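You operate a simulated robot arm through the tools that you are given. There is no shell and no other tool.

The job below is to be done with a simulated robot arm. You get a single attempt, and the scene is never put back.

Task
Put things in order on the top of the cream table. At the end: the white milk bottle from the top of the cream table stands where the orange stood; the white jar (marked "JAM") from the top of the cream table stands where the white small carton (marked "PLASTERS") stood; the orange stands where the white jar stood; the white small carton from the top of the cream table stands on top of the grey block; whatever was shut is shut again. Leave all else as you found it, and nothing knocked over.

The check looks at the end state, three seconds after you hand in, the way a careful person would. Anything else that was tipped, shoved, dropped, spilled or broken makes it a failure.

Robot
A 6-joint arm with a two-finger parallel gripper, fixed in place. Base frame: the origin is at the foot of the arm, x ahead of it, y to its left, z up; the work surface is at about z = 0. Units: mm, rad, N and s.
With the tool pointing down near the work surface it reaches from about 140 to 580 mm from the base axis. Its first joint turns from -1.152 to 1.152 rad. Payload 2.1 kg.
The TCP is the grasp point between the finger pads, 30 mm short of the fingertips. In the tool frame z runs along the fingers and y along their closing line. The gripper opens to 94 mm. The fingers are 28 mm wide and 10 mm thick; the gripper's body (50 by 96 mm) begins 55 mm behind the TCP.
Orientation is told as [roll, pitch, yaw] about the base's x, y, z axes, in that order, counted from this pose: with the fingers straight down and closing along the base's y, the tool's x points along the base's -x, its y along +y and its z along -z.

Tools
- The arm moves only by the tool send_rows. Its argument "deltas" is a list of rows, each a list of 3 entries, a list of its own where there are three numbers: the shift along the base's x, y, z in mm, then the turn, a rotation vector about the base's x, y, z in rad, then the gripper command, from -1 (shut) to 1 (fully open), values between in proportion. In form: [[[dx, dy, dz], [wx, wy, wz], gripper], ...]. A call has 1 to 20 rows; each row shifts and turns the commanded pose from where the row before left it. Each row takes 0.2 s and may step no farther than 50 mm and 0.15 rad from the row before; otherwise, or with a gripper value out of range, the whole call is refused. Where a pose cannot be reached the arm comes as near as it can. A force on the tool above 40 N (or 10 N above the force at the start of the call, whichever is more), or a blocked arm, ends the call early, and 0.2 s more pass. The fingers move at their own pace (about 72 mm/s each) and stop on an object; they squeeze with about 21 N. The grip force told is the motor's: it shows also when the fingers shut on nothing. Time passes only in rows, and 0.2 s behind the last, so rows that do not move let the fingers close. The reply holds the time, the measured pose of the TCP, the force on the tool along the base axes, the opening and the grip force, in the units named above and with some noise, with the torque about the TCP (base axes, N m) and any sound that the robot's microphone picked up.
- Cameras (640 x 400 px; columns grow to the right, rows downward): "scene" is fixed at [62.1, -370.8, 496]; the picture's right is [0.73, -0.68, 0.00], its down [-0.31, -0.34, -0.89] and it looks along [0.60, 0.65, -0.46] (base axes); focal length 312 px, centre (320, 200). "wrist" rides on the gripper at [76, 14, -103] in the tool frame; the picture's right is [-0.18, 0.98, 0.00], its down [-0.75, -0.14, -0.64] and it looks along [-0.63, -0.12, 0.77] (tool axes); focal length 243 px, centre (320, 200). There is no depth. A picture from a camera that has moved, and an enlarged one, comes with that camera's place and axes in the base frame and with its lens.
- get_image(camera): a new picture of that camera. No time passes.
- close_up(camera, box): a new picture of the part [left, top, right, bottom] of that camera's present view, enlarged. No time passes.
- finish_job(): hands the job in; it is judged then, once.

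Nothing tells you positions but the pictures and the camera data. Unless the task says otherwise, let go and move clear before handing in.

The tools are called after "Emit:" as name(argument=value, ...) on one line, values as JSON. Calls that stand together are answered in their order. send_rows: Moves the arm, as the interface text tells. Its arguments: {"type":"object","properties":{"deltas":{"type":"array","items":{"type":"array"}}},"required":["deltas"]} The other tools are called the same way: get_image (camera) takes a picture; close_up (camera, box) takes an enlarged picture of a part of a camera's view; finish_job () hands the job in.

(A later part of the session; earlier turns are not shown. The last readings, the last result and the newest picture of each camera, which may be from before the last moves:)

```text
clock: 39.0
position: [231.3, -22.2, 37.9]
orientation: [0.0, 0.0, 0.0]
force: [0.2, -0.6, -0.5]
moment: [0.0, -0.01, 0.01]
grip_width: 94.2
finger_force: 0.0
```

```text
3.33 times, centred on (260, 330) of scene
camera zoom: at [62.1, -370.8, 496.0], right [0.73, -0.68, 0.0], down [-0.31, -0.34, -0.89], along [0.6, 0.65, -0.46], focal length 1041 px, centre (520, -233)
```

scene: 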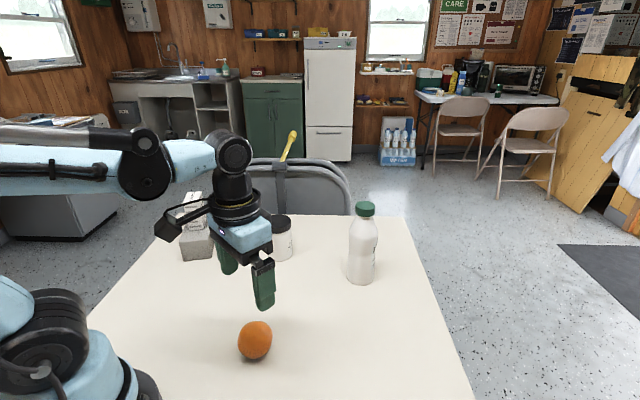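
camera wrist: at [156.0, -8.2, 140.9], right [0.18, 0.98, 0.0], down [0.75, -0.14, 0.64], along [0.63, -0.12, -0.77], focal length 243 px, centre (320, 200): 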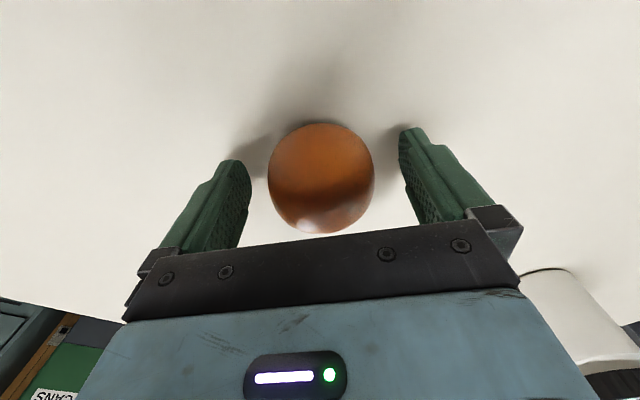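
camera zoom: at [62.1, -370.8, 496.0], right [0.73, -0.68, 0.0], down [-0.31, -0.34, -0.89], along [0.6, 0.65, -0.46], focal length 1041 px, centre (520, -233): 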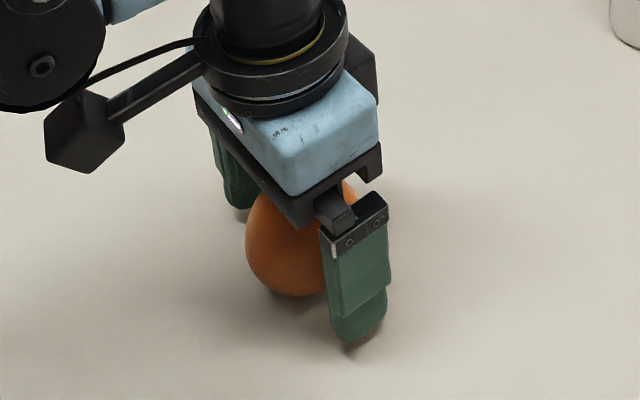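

The orange is centred between the fingers. I'll close gently.

Emit:
send_rows(deltas=[[[0, 0, 0], [0, 0, 0], 0.5], [[0, 0, 0], [0, 0, 0], 0.4], [[0, 0, 0], [0, 0, 0], 0.3], [[0, 0, 0], [0, 0, 0], 0.2], [[0, 0, 0], [0, 0, 0], -1], [[0, 0, 0], [0, 0, 0], -1], [[0, 0, 0], [0, 0, 0], -1]])

Emit:
get_image(camera="wrist")

```text
clock: 40.6
position: [231.2, -21.2, 38.9]
orientation: [0.002, -0.002, 0.001]
force: [-0.7, -0.3, 1.4]
moment: [0.02, -0.01, -0.01]
grip_width: 58.7
finger_force: 21.3
```

```text
taken
camera wrist: at [156.0, -8.2, 141.0], right [0.18, 0.98, 0.0], down [0.75, -0.14, 0.64], along [0.63, -0.12, -0.77], focal length 243 px, centre (320, 200)
```

wrist: 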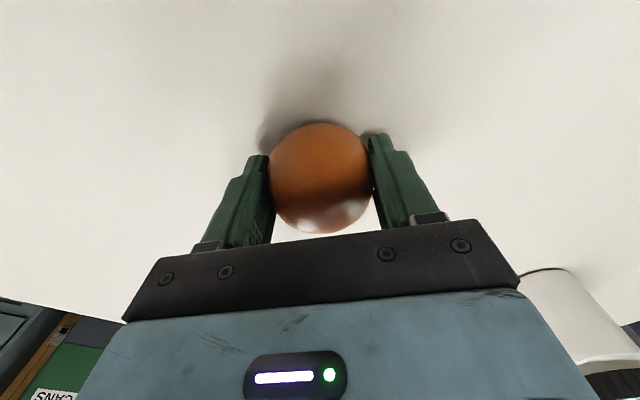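

The orange is gripped at about 59 mm. I'll lift it and carry it forward to the jar's old spot at about (403.5, -21.3).

Emit:
send_rows(deltas=[[[0, 0, 4], [0, 0, 0], -1], [[0, 0, 10], [0, 0, 0], -1], [[0, 0, 15], [0, 0, 0], -1], [[0, 0, 15], [0, 0, 0], -1], [[0, 0, 8], [0, 0, 0], -1], [[0, 0, 0], [0, 0, 0], -1]])

Emit:
send_rows(deltas=[[[6, 0, 0], [0, 0, 0], -1], [[12, 0, 0], [0, 0, 0], -1], [[16, 0, 0], [0, 0, 0], -1], [[16, 0, 0], [0, 0, 0], -1], [[16, 0, 0], [0, 0, 0], -1], [[16, 0, 0], [0, 0, 0], -1], [[16, 0, 0], [0, 0, 0], -1], [[16, 0, 0], [0, 0, 0], -1], [[16, 0, 0], [0, 0, 0], -1], [[16, 0, 0], [0, 0, 0], -1], [[14, 0, 0], [0, 0, 0], -1], [[8, 0, 0], [0, 0, 0], -1], [[4, 0, 0], [0, 0, 0], -1], [[0, 0, 0], [0, 0, 0], -1], [[0, 0, 0], [0, 0, 0], -1]])

Emit:
get_image(camera="wrist")

Emit:
get_image(camera="scene")

```text
clock: 42.0
position: [231.3, -21.1, 91.1]
orientation: [0.001, -0.002, 0.0]
force: [0.3, -0.4, -1.6]
moment: [0.0, 0.01, -0.04]
grip_width: 58.9
finger_force: 20.7
```

```text
clock: 45.2
position: [405.0, -21.9, 91.9]
orientation: [0.001, -0.001, 0.0]
force: [-0.2, 0.4, -1.8]
moment: [-0.01, 0.0, 0.01]
grip_width: 58.6
finger_force: 21.4
```

```text
taken
camera wrist: at [328.8, -8.3, 193.9], right [0.18, 0.98, 0.0], down [0.75, -0.14, 0.64], along [0.63, -0.12, -0.77], focal length 243 px, centre (320, 200)
```

wrist: 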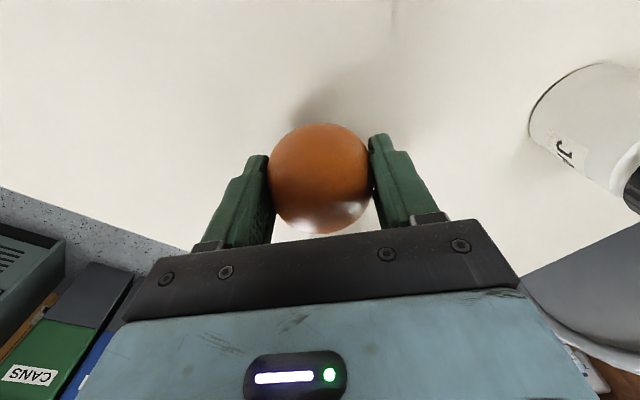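

```text
taken
```

scene: 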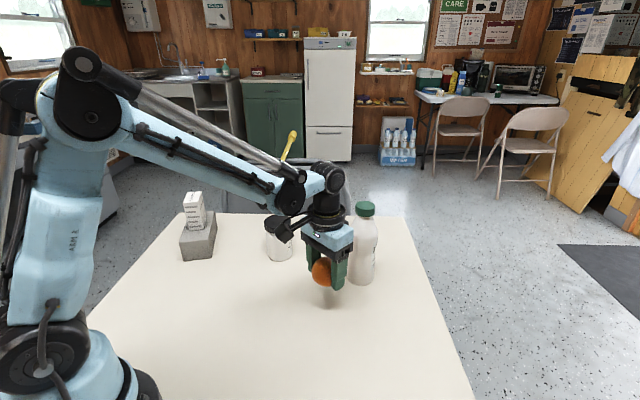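

The orange hangs over the jar's old spot. I'll lower nearly to the table, then use fine steps until the weight comes off.

Emit:
send_rows(deltas=[[[-0.5, 0.8, -10], [0, 0, 0], -1], [[0, 0, -15], [0, 0, 0], -1], [[0, 0, -15], [0, 0, 0], -1], [[0, 0, -8], [0, 0, 0], -1], [[0, 0, -2], [0, 0, 0], -1], [[0, 0, 0], [0, 0, 0], -1], [[0, 0, 0], [0, 0, 0], -1]])

Emit:
get_image(camera="wrist")

Emit:
close_up(camera="scene", box=[280, 220, 400, 320])

```text
clock: 46.8
position: [404.6, -19.2, 41.3]
orientation: [0.002, -0.001, 0.0]
force: [0.3, -0.3, -1.6]
moment: [0.01, -0.01, 0.0]
grip_width: 58.6
finger_force: 20.5
```

```text
taken
camera wrist: at [327.6, -5.6, 144.1], right [0.18, 0.98, 0.0], down [0.75, -0.14, 0.64], along [0.63, -0.12, -0.77], focal length 243 px, centre (320, 200)
```

wrist: 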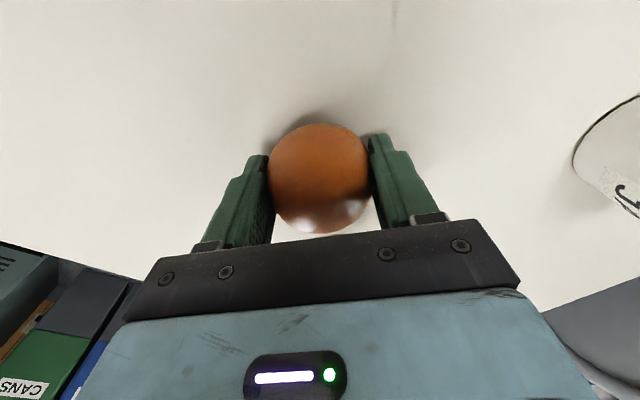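

```text
4.00 times, centred on (340, 270) of scene
camera zoom: at [62.1, -370.8, 496.0], right [0.73, -0.68, 0.0], down [-0.31, -0.34, -0.89], along [0.6, 0.65, -0.46], focal length 1249 px, centre (240, -80)
```

zoom: 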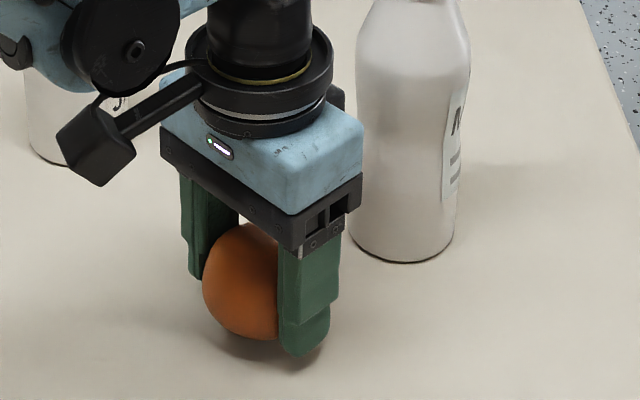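

Emit:
send_rows(deltas=[[[0.3, -1.6, -1], [0, 0, 0], -1], [[0, 0, -1], [0, 0, 0], -1], [[0, 0, 0], [0, 0, 0], -1]])

Emit:
get_image(camera="wrist")

Emit:
send_rows(deltas=[[[0, 0, -0.6], [0, 0, 0], -1], [[0, 0, 0], [0, 0, 0], -1]])

```text
clock: 47.6
position: [404.2, -22.7, 41.0]
orientation: [0.0, -0.001, 0.001]
force: [0.8, 0.0, -2.3]
moment: [-0.01, 0.01, -0.02]
grip_width: 58.5
finger_force: 20.7
```

```text
taken
camera wrist: at [327.9, -8.4, 141.9], right [0.18, 0.98, 0.0], down [0.75, -0.14, 0.64], along [0.63, -0.12, -0.77], focal length 243 px, centre (320, 200)
```

wrist: 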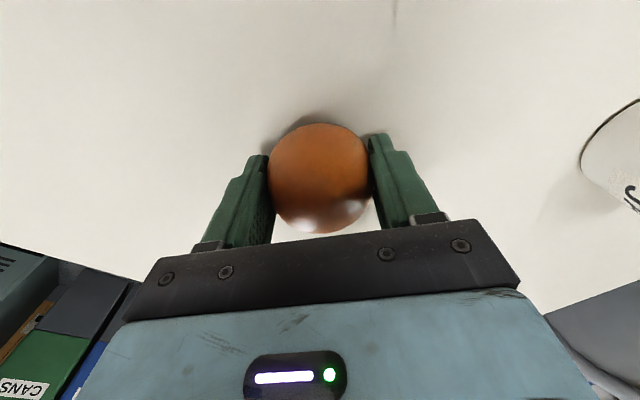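

```text
clock: 48.2
position: [403.1, -23.7, 38.4]
orientation: [0.001, -0.003, 0.0]
force: [-1.0, 0.5, -1.5]
moment: [-0.01, 0.0, 0.02]
grip_width: 58.5
finger_force: 20.8
```

Emit:
send_rows(deltas=[[[0, 0, -0.6], [0, 0, 0], -1], [[0, 0, 0], [0, 0, 0], -1]])

Emit:
close_up(camera="scene", box=[300, 260, 360, 320])

```text
clock: 48.8
position: [404.5, -21.8, 38.4]
orientation: [0.001, -0.001, 0.001]
force: [-2.3, -4.2, 23.9]
moment: [-0.09, -0.01, -0.02]
grip_width: 58.7
finger_force: 20.9
```

```text
6.67 times, centred on (330, 290) of scene
camera zoom: at [61.9, -370.8, 496.1], right [0.73, -0.68, 0.0], down [-0.31, -0.34, -0.89], along [0.6, 0.65, -0.46], focal length 2082 px, centre (253, -400)
```

zoom: 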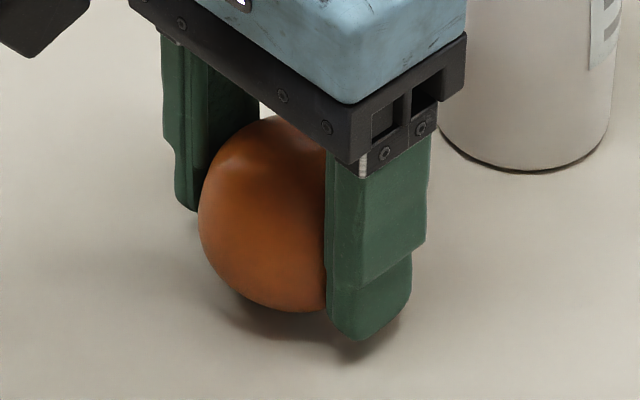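

The orange is pressed on the table at 24 N, a bit too firmly. I'll ease up a fraction before releasing.

Emit:
send_rows(deltas=[[[0, 0, 0.5], [0, 0, 0], -1], [[0, 0, 0], [0, 0, 0], -1]])

```text
clock: 49.4
position: [403.3, -21.5, 38.3]
orientation: [0.003, -0.002, 0.001]
force: [-0.1, -2.8, 1.7]
moment: [-0.06, -0.03, -0.04]
grip_width: 58.5
finger_force: 20.8
```

Contact is now light. I'll open the fingers gradually so the orange doesn't roll.

Emit:
send_rows(deltas=[[[0, 0, 0], [0, 0, 0], 0.25], [[0, 0, 0], [0, 0, 0], 0.28], [[0, 0, 0], [0, 0, 0], 0.34], [[0, 0, 0], [0, 0, 0], 0.42], [[0, 0, 0], [0, 0, 0], 0.55], [[0, 0, 0], [0, 0, 0], 0.75], [[0, 0, 0], [0, 0, 0], 1], [[0, 0, 0], [0, 0, 0], 1]])

Emit:
get_image(camera="wrist")

Emit:
close_up(camera="scene", box=[280, 220, 400, 320])

```text
clock: 51.2
position: [403.1, -22.1, 39.8]
orientation: [0.002, -0.002, -0.001]
force: [0.0, 0.7, 0.9]
moment: [-0.06, -0.05, 0.01]
grip_width: 93.8
finger_force: 0.1
```

```text
taken
camera wrist: at [328.2, -8.7, 141.3], right [0.18, 0.98, 0.0], down [0.75, -0.14, 0.64], along [0.63, -0.12, -0.77], focal length 243 px, centre (320, 200)
```

wrist: 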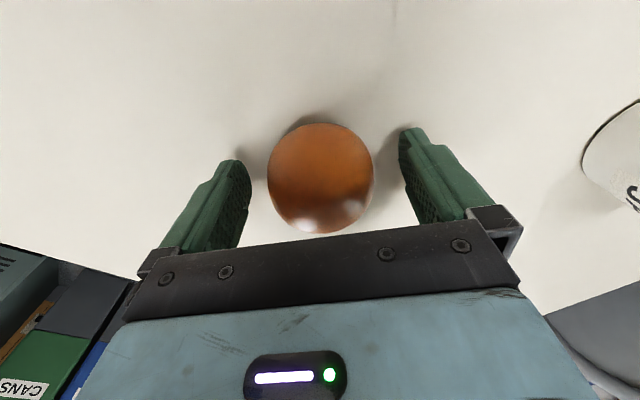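

```text
4.00 times, centred on (340, 270) of scene
camera zoom: at [62.1, -370.8, 496.0], right [0.73, -0.68, 0.0], down [-0.31, -0.34, -0.89], along [0.6, 0.65, -0.46], focal length 1249 px, centre (240, -80)
```

zoom: 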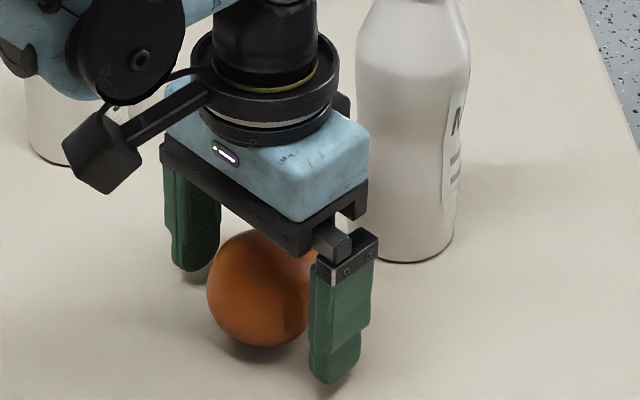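

The orange stayed put and is centred. I'll rise straight up, well above the bottle's height.

Emit:
send_rows(deltas=[[[0, 0, 8], [0, 0, 0], 1], [[0, 0, 20], [0, 0, 0], 1], [[0, 0, 30], [0, 0, 0], 1], [[0, 0, 30], [0, 0, 0], 1], [[0, 0, 30], [0, 0, 0], 1], [[0, 0, 30], [0, 0, 0], 1], [[0, 0, 30], [0, 0, 0], 1], [[0, 0, 25], [0, 0, 0], 1], [[0, 0, 10], [0, 0, 0], 1], [[0, 0, 0], [0, 0, 0], 1]])

Emit:
get_image(camera="wrist")

Emit:
get_image(camera="scene")

```text
clock: 53.4
position: [402.2, -21.5, 250.4]
orientation: [0.002, -0.002, 0.002]
force: [0.5, -0.5, -0.1]
moment: [-0.02, 0.02, -0.01]
grip_width: 94.1
finger_force: 0.0
```

```text
taken
camera wrist: at [327.6, -8.4, 352.9], right [0.18, 0.98, 0.0], down [0.75, -0.14, 0.64], along [0.63, -0.12, -0.77], focal length 243 px, centre (320, 200)
```

wrist: 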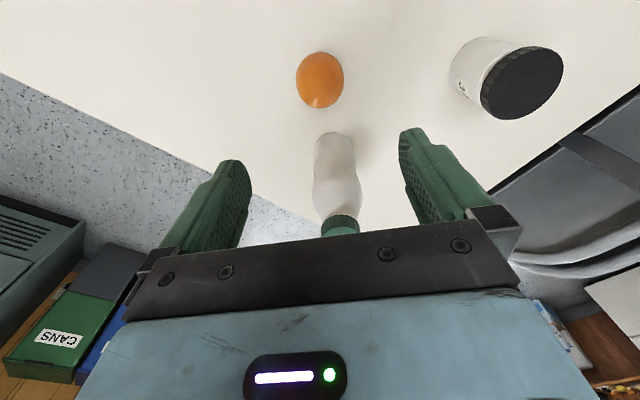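

```text
taken
```

scene: 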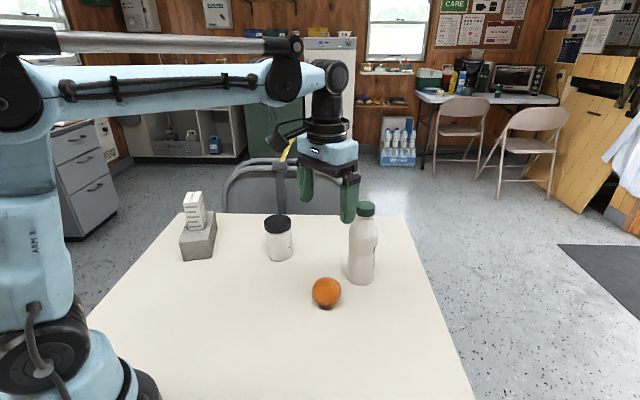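

The orange is resting at about (404, -22). I'll move forward at this height to hover over the bottle and measure it.

Emit:
send_rows(deltas=[[[15, 0, 0], [0, 0, 0], 1], [[25, 0.5, 0], [0, 0, 0], 1], [[25, 0.5, 0], [0, 0, 0], 1], [[25, 0.5, 0], [0, 0, 0], 1], [[16, 0.5, 0], [0, 0, 0], 1], [[10, 0, 0], [0, 0, 0], 1], [[0, 0, 0], [0, 0, 0], 1], [[0, 0, 0], [0, 0, 0], 1]])

Emit:
get_image(camera="wrist")

Emit:
close_up(camera="wrist", box=[240, 50, 400, 150])

Emit:
get_image(camera="scene")

Emit:
close_up(camera="scene", box=[300, 150, 420, 300])

```text
clock: 55.2
position: [519.3, -18.3, 250.5]
orientation: [0.002, -0.002, 0.0]
force: [-0.3, -0.3, -0.5]
moment: [-0.02, -0.02, -0.01]
grip_width: 94.4
finger_force: 0.1
```

```text
taken
camera wrist: at [443.5, -4.9, 352.9], right [0.18, 0.98, 0.0], down [0.75, -0.14, 0.64], along [0.63, -0.12, -0.77], focal length 243 px, centre (320, 200)
```

wrist: 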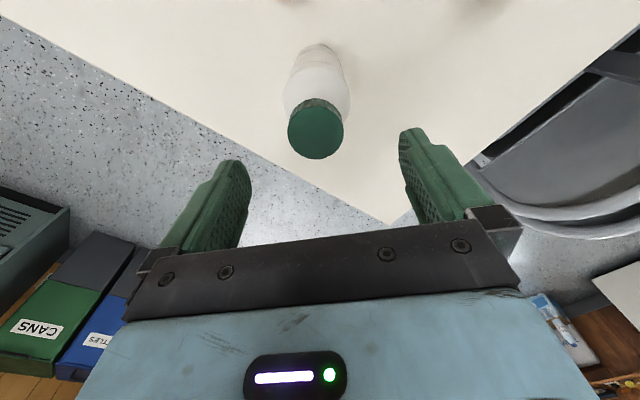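

```text
4.00 times, centred on (320, 100) of wrist
camera zoom: at [443.5, -4.9, 352.9], right [0.18, 0.98, 0.0], down [0.75, -0.14, 0.64], along [0.63, -0.12, -0.77], focal length 970 px, centre (320, 600)
```

zoom: 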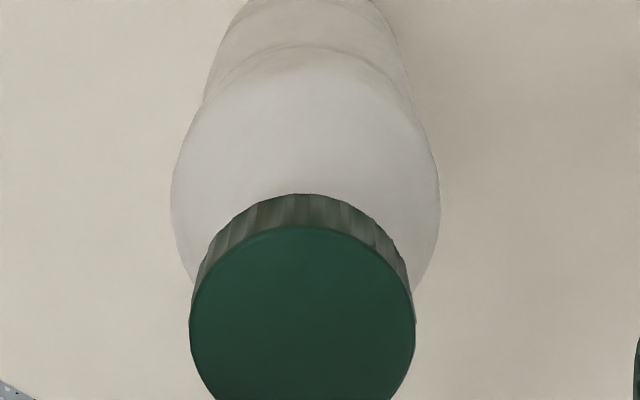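

```text
taken
```

scene: 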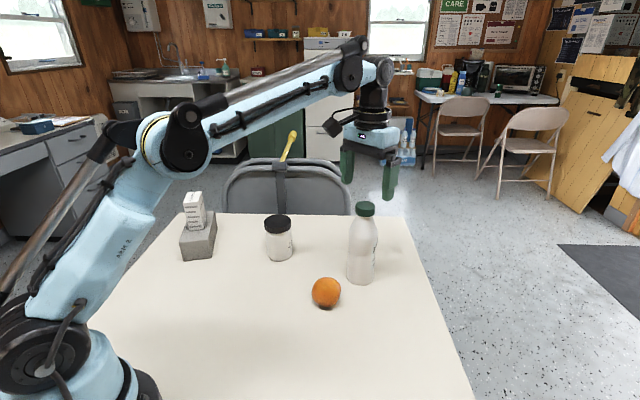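

```text
2.67 times, centred on (360, 225) of scene
camera zoom: at [62.1, -370.8, 496.0], right [0.73, -0.68, 0.0], down [-0.31, -0.34, -0.89], along [0.6, 0.65, -0.46], focal length 833 px, centre (213, 133)
```

zoom: 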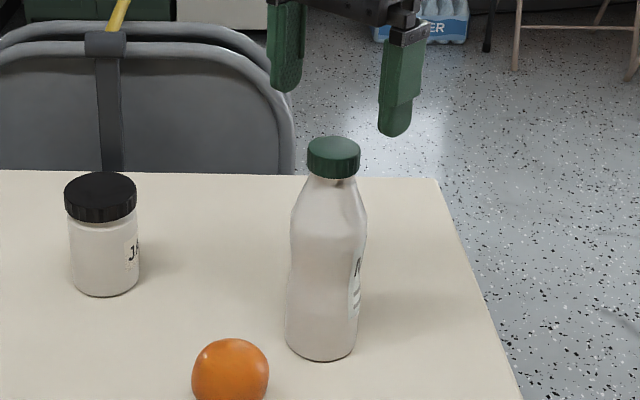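

Emit:
close_up(camera="scene", box=[320, 195, 400, 245])

Emit:
close_up(camera="scene", box=[320, 240, 400, 290])

```text
8.00 times, centred on (360, 220) of scene
camera zoom: at [62.1, -370.8, 496.0], right [0.73, -0.68, 0.0], down [-0.31, -0.34, -0.89], along [0.6, 0.65, -0.46], focal length 2498 px, centre (0, 40)
```

zoom: 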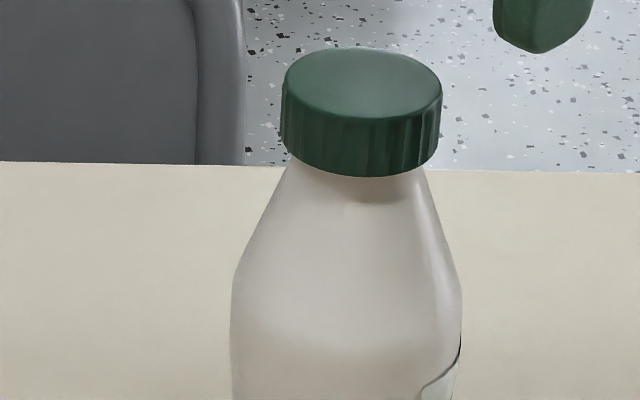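

```text
8.00 times, centred on (360, 265) of scene
camera zoom: at [62.1, -370.8, 496.0], right [0.73, -0.68, 0.0], down [-0.31, -0.34, -0.89], along [0.6, 0.65, -0.46], focal length 2498 px, centre (0, -320)
```

zoom: 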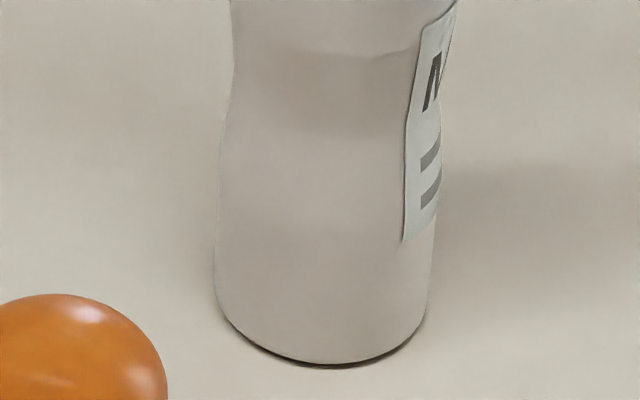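

The bottle is at about (518, -21.3) with the cap top near z=189. Its shoulder is close to vertical and about 63 mm wide from z≈92 to 128, so I can grip it there with a vertical tool at TCP z≈140. I'll centre on it first, then check.

Emit:
send_rows(deltas=[[[-0.8, -1.2, -5], [0, 0, 0], 1], [[-0.7, -0.8, -5], [0, 0, 0], 1], [[0, 0, 0], [0, 0, 0], 1], [[0, 0, 0], [0, 0, 0], 1]])

Emit:
get_image(camera="wrist")

Emit:
close_up(camera="wrist", box=[240, 60, 400, 160])

```text
clock: 56.2
position: [517.0, -22.0, 241.5]
orientation: [0.002, -0.001, -0.001]
force: [-0.4, 0.3, -0.3]
moment: [-0.03, -0.03, -0.03]
grip_width: 93.7
finger_force: 0.0
```

```text
taken
camera wrist: at [442.5, -7.4, 343.6], right [0.18, 0.98, 0.0], down [0.75, -0.14, 0.64], along [0.63, -0.12, -0.77], focal length 243 px, centre (320, 200)
```

wrist: 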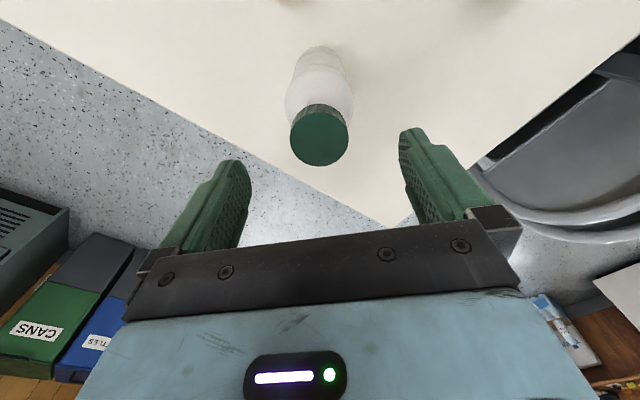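

```text
4.00 times, centred on (320, 110) of wrist
camera zoom: at [442.5, -7.4, 343.6], right [0.18, 0.98, 0.0], down [0.75, -0.14, 0.64], along [0.63, -0.12, -0.77], focal length 970 px, centre (320, 560)
```

zoom: 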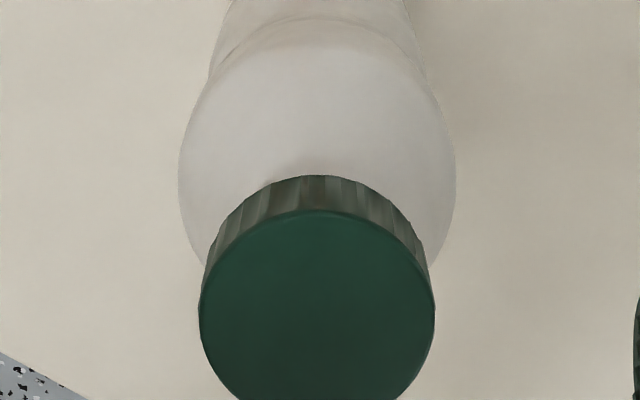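

The bottle axis is within about 1 mm of the tool axis. I'll descend straight to TCP z≈140.

Emit:
send_rows(deltas=[[[-0.8, 0, -15], [0, 0, 0], 1], [[0, 0, -15], [0, 0, 0], 1], [[0, 0, -15], [0, 0, 0], 1], [[0, 0, -15], [0, 0, 0], 1], [[0, 0, -15], [0, 0, 0], 1], [[0, 0, -12], [0, 0, 0], 1], [[0, 0, -8], [0, 0, 0], 1], [[0, 0, -4], [0, 0, 0], 1], [[0, 0, 0], [0, 0, 0], 1], [[0, 0, 0], [0, 0, 0], 1]])

Emit:
get_image(camera="wrist")

Emit:
close_up(camera="scene", box=[300, 170, 420, 295])

```text
clock: 58.4
position: [517.2, -21.4, 143.3]
orientation: [0.002, -0.003, 0.001]
force: [0.3, -0.3, 0.6]
moment: [-0.02, 0.01, 0.02]
grip_width: 93.8
finger_force: 0.0
```

```text
taken
camera wrist: at [441.8, -7.5, 245.0], right [0.18, 0.98, 0.0], down [0.75, -0.14, 0.64], along [0.63, -0.12, -0.77], focal length 243 px, centre (320, 200)
```

wrist: 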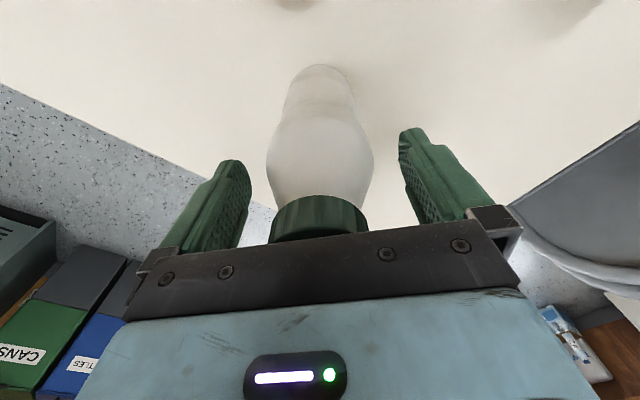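

```text
3.20 times, centred on (360, 232) of scene
camera zoom: at [62.1, -370.8, 496.0], right [0.73, -0.68, 0.0], down [-0.31, -0.34, -0.89], along [0.6, 0.65, -0.46], focal length 999 px, centre (192, 96)
```

zoom: 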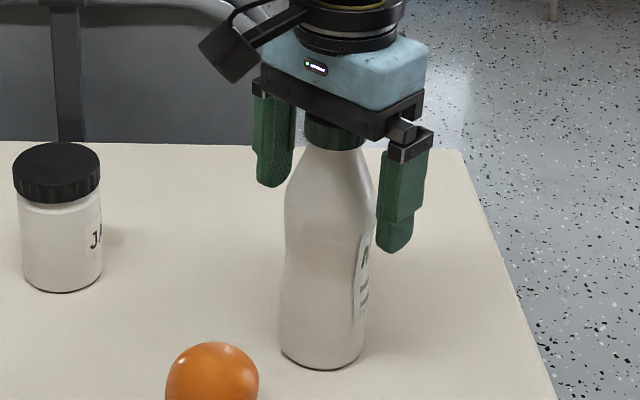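

There's still clearance over the cap. I'll go 2.5 mm lower and close gently on the shoulder.

Emit:
send_rows(deltas=[[[0, 0, -1.5], [0, 0, 0], 1], [[0, 0, -1], [0, 0, 0], 1], [[0, 0, 0], [0, 0, 0], 0.6], [[0, 0, 0], [0, 0, 0], 0.5], [[0, 0, 0], [0, 0, 0], 0.4], [[0, 0, 0], [0, 0, 0], 0.3], [[0, 0, 0], [0, 0, 0], -1], [[0, 0, 0], [0, 0, 0], -1], [[0, 0, 0], [0, 0, 0], -1]])

Emit:
get_image(camera="wrist")

Emit:
close_up(camera="scene", box=[300, 170, 420, 295])

```text
clock: 60.4
position: [515.9, -22.1, 138.3]
orientation: [0.001, -0.002, 0.0]
force: [-0.2, 1.2, -0.9]
moment: [0.07, 0.03, 0.0]
grip_width: 61.0
finger_force: 20.4
```

```text
taken
camera wrist: at [441.6, -8.0, 241.7], right [0.18, 0.98, 0.0], down [0.75, -0.14, 0.64], along [0.63, -0.12, -0.77], focal length 243 px, centre (320, 200)
```

wrist: 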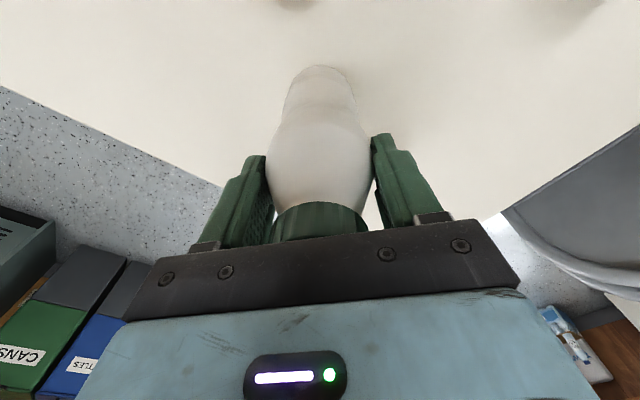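

```text
3.20 times, centred on (360, 232) of scene
camera zoom: at [62.1, -370.8, 496.0], right [0.73, -0.68, 0.0], down [-0.31, -0.34, -0.89], along [0.6, 0.65, -0.46], focal length 999 px, centre (192, 96)
```

zoom: 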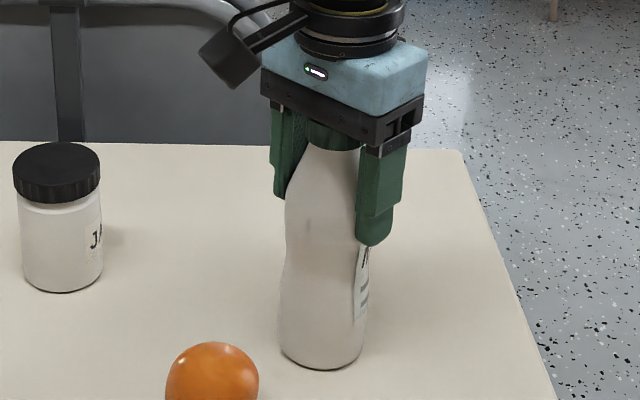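

It's gripped at 61 mm. I'll try a very small lift to check that the hold is stable.

Emit:
send_rows(deltas=[[[0, 0, 2], [0, 0, 0], -1], [[0, 0, 3], [0, 0, 0], -1], [[0, 0, 5], [0, 0, 0], -1], [[0, 0, 0], [0, 0, 0], -1], [[0, 0, 0], [0, 0, 0], -1]])

Emit:
get_image(camera="wrist")

Emit:
close_up(camera="scene", box=[300, 170, 420, 295])

```text
clock: 61.6
position: [516.5, -21.5, 148.6]
orientation: [0.001, -0.002, -0.002]
force: [-0.8, 0.1, -2.3]
moment: [-0.01, 0.01, 0.01]
grip_width: 61.1
finger_force: 21.2
```

```text
taken
camera wrist: at [441.7, -8.1, 251.5], right [0.18, 0.98, 0.0], down [0.75, -0.14, 0.64], along [0.63, -0.12, -0.77], focal length 243 px, centre (320, 200)
```

wrist: 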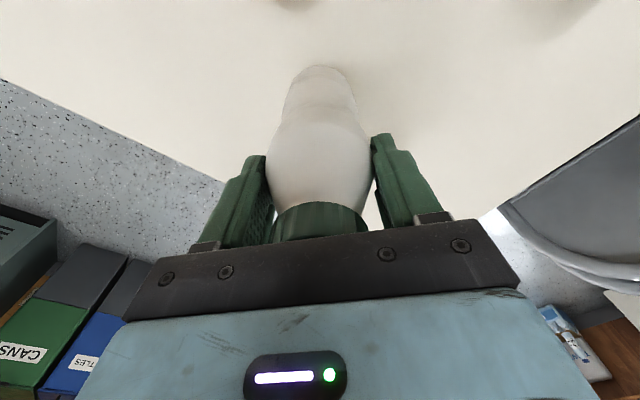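

```text
3.20 times, centred on (360, 232) of scene
camera zoom: at [62.1, -370.8, 496.0], right [0.73, -0.68, 0.0], down [-0.31, -0.34, -0.89], along [0.6, 0.65, -0.46], focal length 999 px, centre (192, 96)
```

zoom: 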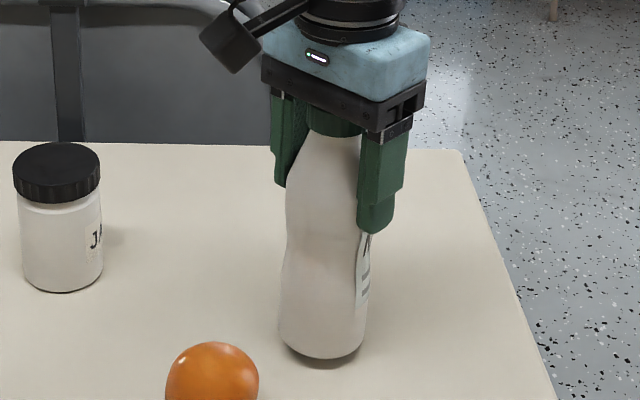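

The bottle lifts cleanly and hangs upright without slipping. I'll raise it well above the orange, then carry it back towards the orange's old spot.

Emit:
send_rows(deltas=[[[0, 0, 8], [0, 0, 0], -1], [[0, 0, 14], [0, 0, 0], -1], [[0, 0, 16], [0, 0, 0], -1], [[0, 0, 16], [0, 0, 0], -1], [[0, 0, 16], [0, 0, 0], -1], [[0, 0, 14], [0, 0, 0], -1], [[0, 0, 8], [0, 0, 0], -1], [[0, 0, 4], [0, 0, 0], -1], [[0, 0, 0], [0, 0, 0], -1]])

Emit:
get_image(camera="scene")

Emit:
get_image(camera="wrist")

```text
clock: 63.6
position: [517.1, -22.4, 246.3]
orientation: [0.002, -0.002, 0.001]
force: [0.0, -1.3, -3.1]
moment: [0.0, -0.01, -0.01]
grip_width: 61.1
finger_force: 20.7
```

```text
taken
```

scene: 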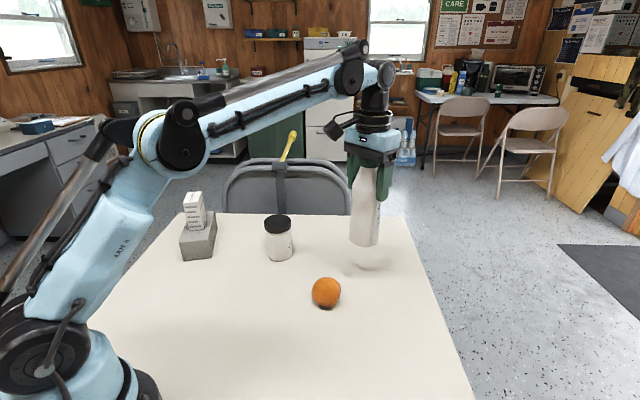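

```text
taken
camera wrist: at [442.0, -9.2, 348.2], right [0.18, 0.98, 0.0], down [0.75, -0.14, 0.64], along [0.63, -0.12, -0.77], focal length 243 px, centre (320, 200)
```

wrist: 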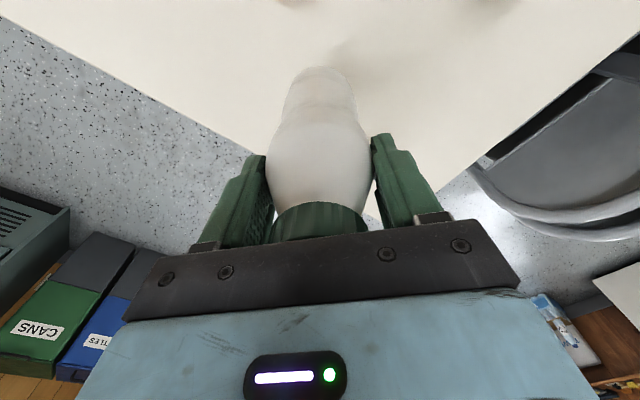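

The bottle is upright and steady with its base about 106 mm up. I'll carry it back along x, well above the orange, with gentle acceleration.

Emit:
send_rows(deltas=[[[-4, 0, 0], [0, 0, 0], -1], [[-8, 0, 0], [0, 0, 0], -1], [[-12, 0, 0], [0, 0, 0], -1], [[-15, 0, 0], [0, 0, 0], -1], [[-16, 0, 0], [0, 0, 0], -1], [[-16, 0, 0], [0, 0, 0], -1], [[-16, 0, 0], [0, 0, 0], -1], [[-16, 0, 0], [0, 0, 0], -1], [[-16, 0, 0], [0, 0, 0], -1], [[-16, 0, 0], [0, 0, 0], -1], [[-16, 0, 0], [0, 0, 0], -1], [[-16, 0, 0], [0, 0, 0], -1], [[-16, 0, 0], [0, 0, 0], -1], [[-16, 0, 0], [0, 0, 0], -1], [[-16, 0, 0], [0, 0, 0], -1], [[-16, 0, 0], [0, 0, 0], -1], [[-15, 0, 0], [0, 0, 0], -1], [[-12, 0, 0], [0, 0, 0], -1], [[-8, 0, 0], [0, 0, 0], -1], [[-4, 0, 0], [0, 0, 0], -1]])

Emit:
get_image(camera="wrist")

Emit:
get_image(camera="scene")

```text
clock: 67.8
position: [246.3, -22.5, 246.0]
orientation: [0.003, -0.002, 0.001]
force: [1.1, -0.1, -2.2]
moment: [0.0, 0.03, -0.01]
grip_width: 61.3
finger_force: 20.7
```

```text
taken
camera wrist: at [171.9, -8.9, 348.5], right [0.18, 0.98, 0.0], down [0.75, -0.14, 0.64], along [0.63, -0.12, -0.77], focal length 243 px, centre (320, 200)
```

wrist: 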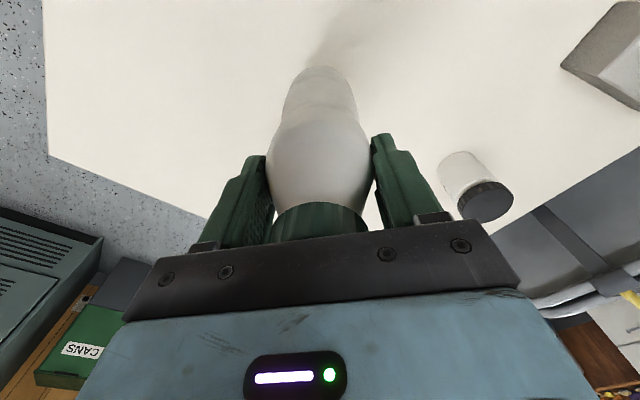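

```text
taken
```

scene: 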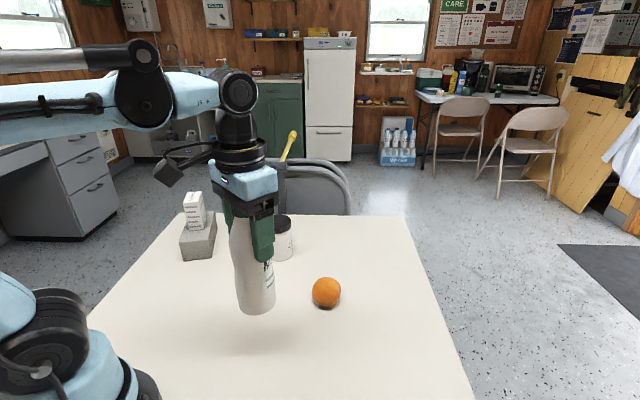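

The bottle is still steady. I'll finish the last 16 mm in x, then lower to about 8 mm above the table.

Emit:
send_rows(deltas=[[[-5, 0.3, 0], [0, 0, 0], -1], [[-7, 0.3, 0], [0, 0, 0], -1], [[-3.7, 0, 0], [0, 0, 0], -1], [[0, 0, 0], [0, 0, 0], -1], [[0, 0, -8], [0, 0, 0], -1], [[0, 0, -14], [0, 0, 0], -1], [[0, 0, -15], [0, 0, 0], -1], [[0, 0, -15], [0, 0, 0], -1], [[0, 0, -15], [0, 0, 0], -1], [[0, 0, -14], [0, 0, 0], -1], [[0, 0, -10], [0, 0, 0], -1], [[0, 0, -6], [0, 0, 0], -1], [[0, 0, 0], [0, 0, 0], -1], [[0, 0, 0], [0, 0, 0], -1]])

Emit:
get_image(camera="wrist")

Emit:
get_image(camera="scene")

Emit:
close_up(camera="scene", box=[180, 240, 340, 390])

```text
clock: 70.8
position: [232.7, -22.6, 148.2]
orientation: [0.002, -0.001, -0.001]
force: [0.0, 0.3, -3.2]
moment: [0.01, 0.02, -0.02]
grip_width: 61.1
finger_force: 21.1
```

```text
taken
camera wrist: at [156.6, -9.0, 250.2], right [0.18, 0.98, 0.0], down [0.75, -0.14, 0.64], along [0.63, -0.12, -0.77], focal length 243 px, centre (320, 200)
```

wrist: 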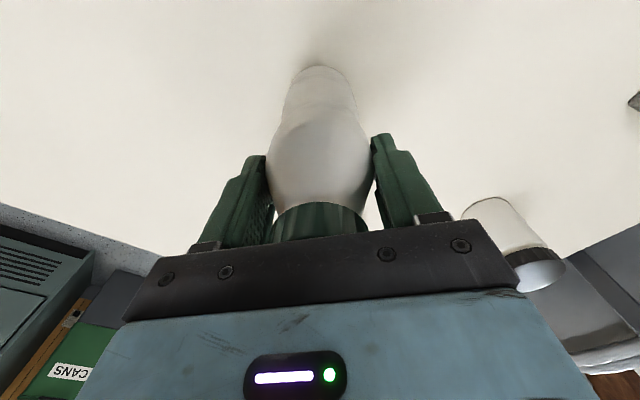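

```text
taken
```

scene: 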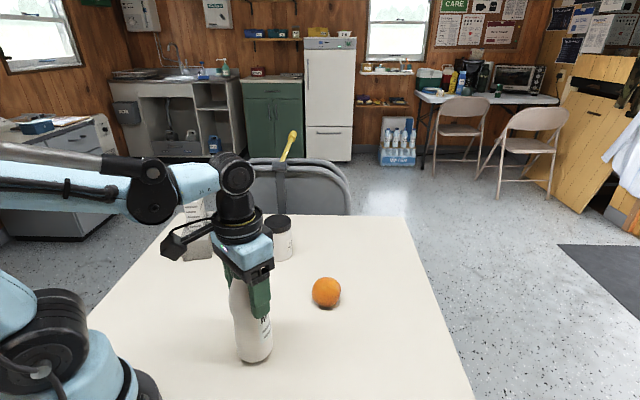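

```text
2.67 times, centred on (260, 315) of scene
camera zoom: at [62.1, -370.8, 496.0], right [0.73, -0.68, 0.0], down [-0.31, -0.34, -0.89], along [0.6, 0.65, -0.46], focal length 833 px, centre (480, -107)
```

zoom: 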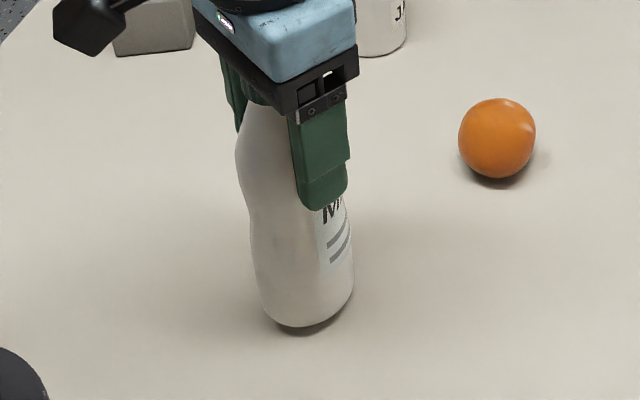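

The bottle is over the orange's old spot with its base about 8 mm up. I'll lower in fine steps until the weight comes off.

Emit:
send_rows(deltas=[[[0, 0.2, -3], [0, 0, 0], -1], [[0, 0, -2.5], [0, 0, 0], -1], [[0, 0, -1], [0, 0, 0], -1], [[0, 0, 0], [0, 0, 0], -1]])

Emit:
send_rows(deltas=[[[0, 0, -0.7], [0, 0, 0], -1], [[0, 0, 0], [0, 0, 0], -1]])

```text
clock: 71.8
position: [231.0, -22.1, 141.6]
orientation: [0.002, -0.003, 0.0]
force: [-0.7, -0.9, -3.5]
moment: [0.0, 0.01, -0.03]
grip_width: 61.0
finger_force: 20.8
```

```text
clock: 72.4
position: [231.7, -22.2, 141.4]
orientation: [0.002, 0.0, -0.001]
force: [-0.5, 0.5, -2.8]
moment: [0.02, 0.03, 0.02]
grip_width: 61.1
finger_force: 21.2
```

Emit:
send_rows(deltas=[[[0, 0, -0.6], [0, 0, 0], -1], [[0, 0, 0], [0, 0, 0], -1]])

Emit:
get_image(camera="wrist")

```text
clock: 73.0
position: [230.7, -21.7, 141.3]
orientation: [0.001, -0.001, 0.0]
force: [-0.2, 0.1, -3.3]
moment: [0.02, -0.01, 0.02]
grip_width: 60.9
finger_force: 21.6
```

```text
taken
camera wrist: at [156.2, -8.1, 243.2], right [0.18, 0.98, 0.0], down [0.75, -0.14, 0.64], along [0.63, -0.12, -0.77], focal length 243 px, centre (320, 200)
```

wrist: 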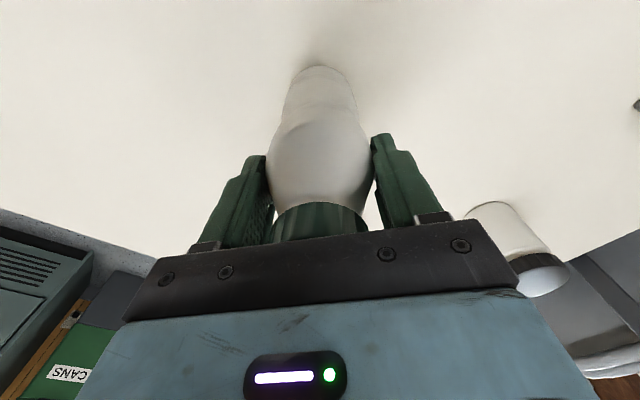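

Emit:
send_rows(deltas=[[[0, 0, -0.7], [0, 0, 0], -1], [[0, 0, 0], [0, 0, 0], -1]])

Emit:
send_rows(deltas=[[[0, 0, -0.4], [0, 0, 0], -1], [[0, 0, 0], [0, 0, 0], -1]])

```text
clock: 73.6
position: [231.1, -21.0, 140.8]
orientation: [0.002, -0.003, -0.001]
force: [0.0, -0.1, -3.3]
moment: [0.0, 0.02, 0.01]
grip_width: 61.0
finger_force: 21.2
```

```text
clock: 74.2
position: [231.0, -20.9, 139.4]
orientation: [0.002, -0.003, -0.001]
force: [-0.3, 0.1, -3.6]
moment: [0.0, -0.01, 0.0]
grip_width: 60.9
finger_force: 21.3
```

Emit:
send_rows(deltas=[[[0, 0, -0.4], [0, 0, 0], -1], [[0, 0, 0], [0, 0, 0], -1]])

Emit:
get_image(camera="wrist")

Emit:
close_up(camera="scene", box=[220, 320, 300, 380])

```text
clock: 74.8
position: [230.6, -21.3, 140.1]
orientation: [0.001, -0.003, -0.001]
force: [-0.1, -0.5, -2.7]
moment: [0.0, 0.01, 0.0]
grip_width: 61.0
finger_force: 21.1
```

```text
taken
camera wrist: at [155.8, -7.7, 241.8], right [0.18, 0.98, 0.0], down [0.75, -0.14, 0.64], along [0.63, -0.12, -0.77], focal length 243 px, centre (320, 200)
```

wrist: 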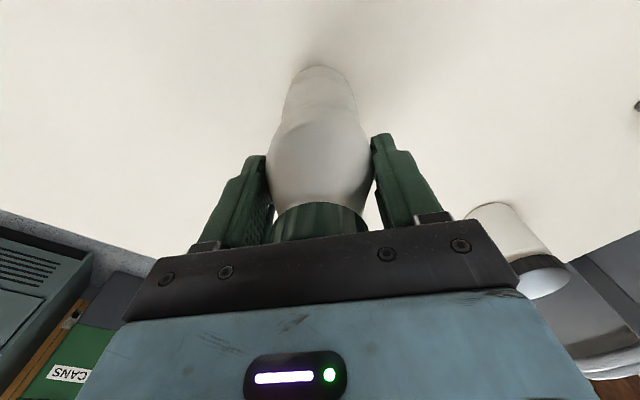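

```text
6.67 times, centred on (260, 350) of scene
camera zoom: at [62.1, -370.8, 496.0], right [0.73, -0.68, 0.0], down [-0.31, -0.34, -0.89], along [0.6, 0.65, -0.46], focal length 2082 px, centre (720, -800)
```

zoom: 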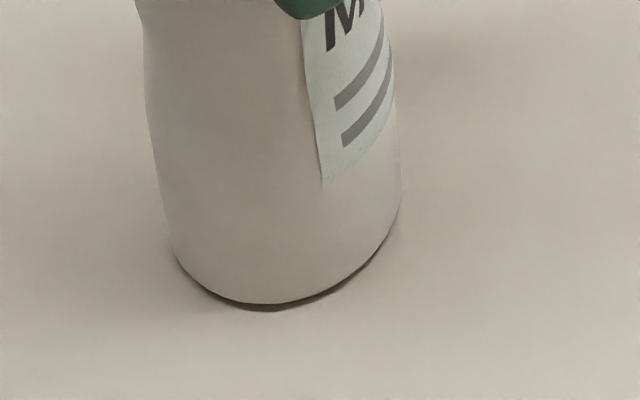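

Emit:
send_rows(deltas=[[[0, 0, -0.4], [0, 0, 0], -1], [[0, 0, 0], [0, 0, 0], -1]])

```text
clock: 75.4
position: [230.5, -21.0, 138.9]
orientation: [0.001, -0.003, 0.001]
force: [-0.2, 0.5, -4.0]
moment: [0.01, -0.04, -0.04]
grip_width: 61.1
finger_force: 20.9
```

Emit:
send_rows(deltas=[[[0, 0, -0.4], [0, 0, 0], -1], [[0, 0, 0], [0, 0, 0], -1]])

Emit:
send_rows(deltas=[[[0, 0, -0.3], [0, 0, 0], -1], [[0, 0, 0], [0, 0, 0], -1]])

```text
clock: 76.0
position: [230.8, -21.8, 138.2]
orientation: [0.001, 0.001, 0.0]
force: [-3.8, 3.3, 15.2]
moment: [0.04, 0.19, -0.1]
grip_width: 61.1
finger_force: 20.9
```

```text
clock: 76.6
position: [230.7, -21.3, 137.9]
orientation: [0.002, -0.002, 0.0]
force: [1.2, 5.2, 13.6]
moment: [0.21, -0.21, 0.0]
grip_width: 61.1
finger_force: 21.2
```

The bottle is on the table, with the force jumping to about 14 N upward. I'll ease off slightly, check, and release.

Emit:
send_rows(deltas=[[[0, 0, 0.4], [0, 0, 0], -1], [[0, 0, 0], [0, 0, 0], -1]])

Emit:
get_image(camera="wrist")

Emit:
close_up(camera="scene", box=[180, 240, 340, 390])

```text
clock: 77.2
position: [232.1, -23.2, 138.7]
orientation: [0.0, -0.001, -0.001]
force: [-0.6, -0.8, -2.9]
moment: [0.03, 0.02, 0.03]
grip_width: 61.1
finger_force: 20.8
```

```text
taken
camera wrist: at [156.1, -7.9, 241.0], right [0.18, 0.98, 0.0], down [0.75, -0.14, 0.64], along [0.63, -0.12, -0.77], focal length 243 px, centre (320, 200)
```

wrist: 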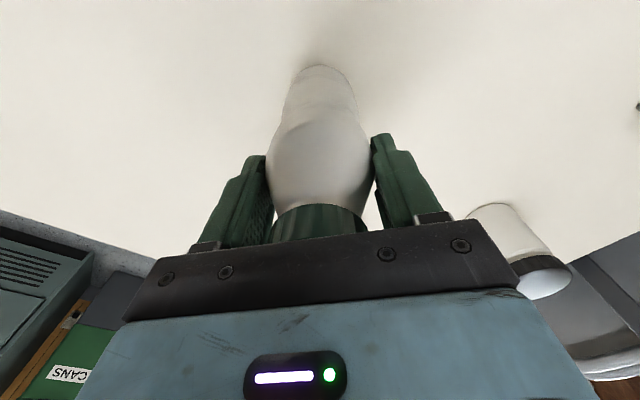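

```text
2.67 times, centred on (260, 315) of scene
camera zoom: at [62.1, -370.8, 496.0], right [0.73, -0.68, 0.0], down [-0.31, -0.34, -0.89], along [0.6, 0.65, -0.46], focal length 833 px, centre (480, -107)
```

zoom: 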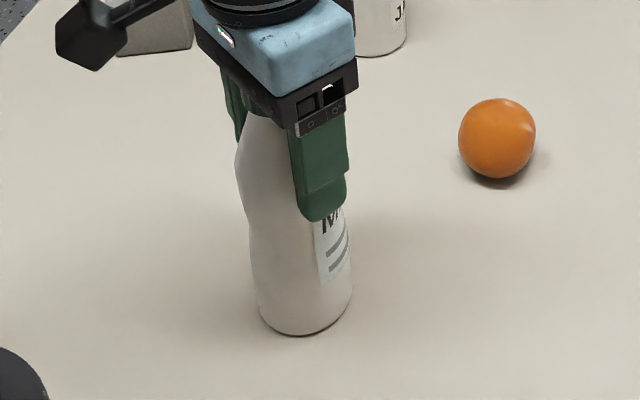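

Emit:
send_rows(deltas=[[[0, 0, -0.2], [0, 0, 0], -1], [[0, 0, 0], [0, 0, 0], -1], [[0, 0, 0], [0, 0, 0], 0.31], [[0, 0, 0], [0, 0, 0], 0.35], [[0, 0, 0], [0, 0, 0], 0.42], [[0, 0, 0], [0, 0, 0], 0.55], [[0, 0, 0], [0, 0, 0], 0.75], [[0, 0, 0], [0, 0, 0], 1], [[0, 0, 0], [0, 0, 0], 1]])

Emit:
get_image(camera="wrist")

Emit:
close_up(camera="scene", box=[180, 240, 340, 390])

```text
clock: 79.2
position: [230.5, -22.3, 138.5]
orientation: [0.001, -0.002, 0.002]
force: [-0.1, -0.7, -0.5]
moment: [-0.01, 0.0, 0.01]
grip_width: 94.0
finger_force: 0.0
```

```text
taken
camera wrist: at [156.6, -8.6, 240.8], right [0.18, 0.98, 0.0], down [0.75, -0.14, 0.64], along [0.63, -0.12, -0.77], focal length 243 px, centre (320, 200)
```

wrist: 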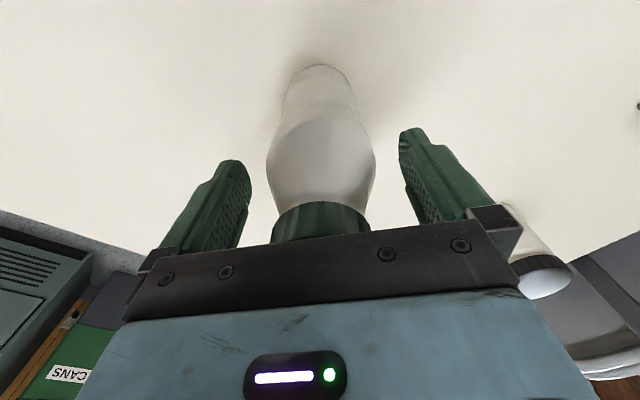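

```text
2.67 times, centred on (260, 315) of scene
camera zoom: at [62.1, -370.8, 496.0], right [0.73, -0.68, 0.0], down [-0.31, -0.34, -0.89], along [0.6, 0.65, -0.46], focal length 833 px, centre (480, -107)
```

zoom: 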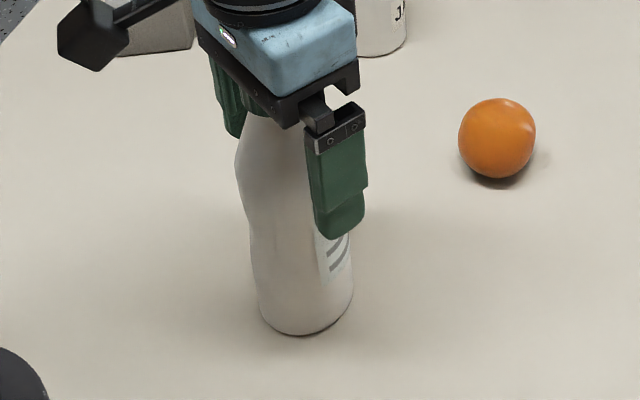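

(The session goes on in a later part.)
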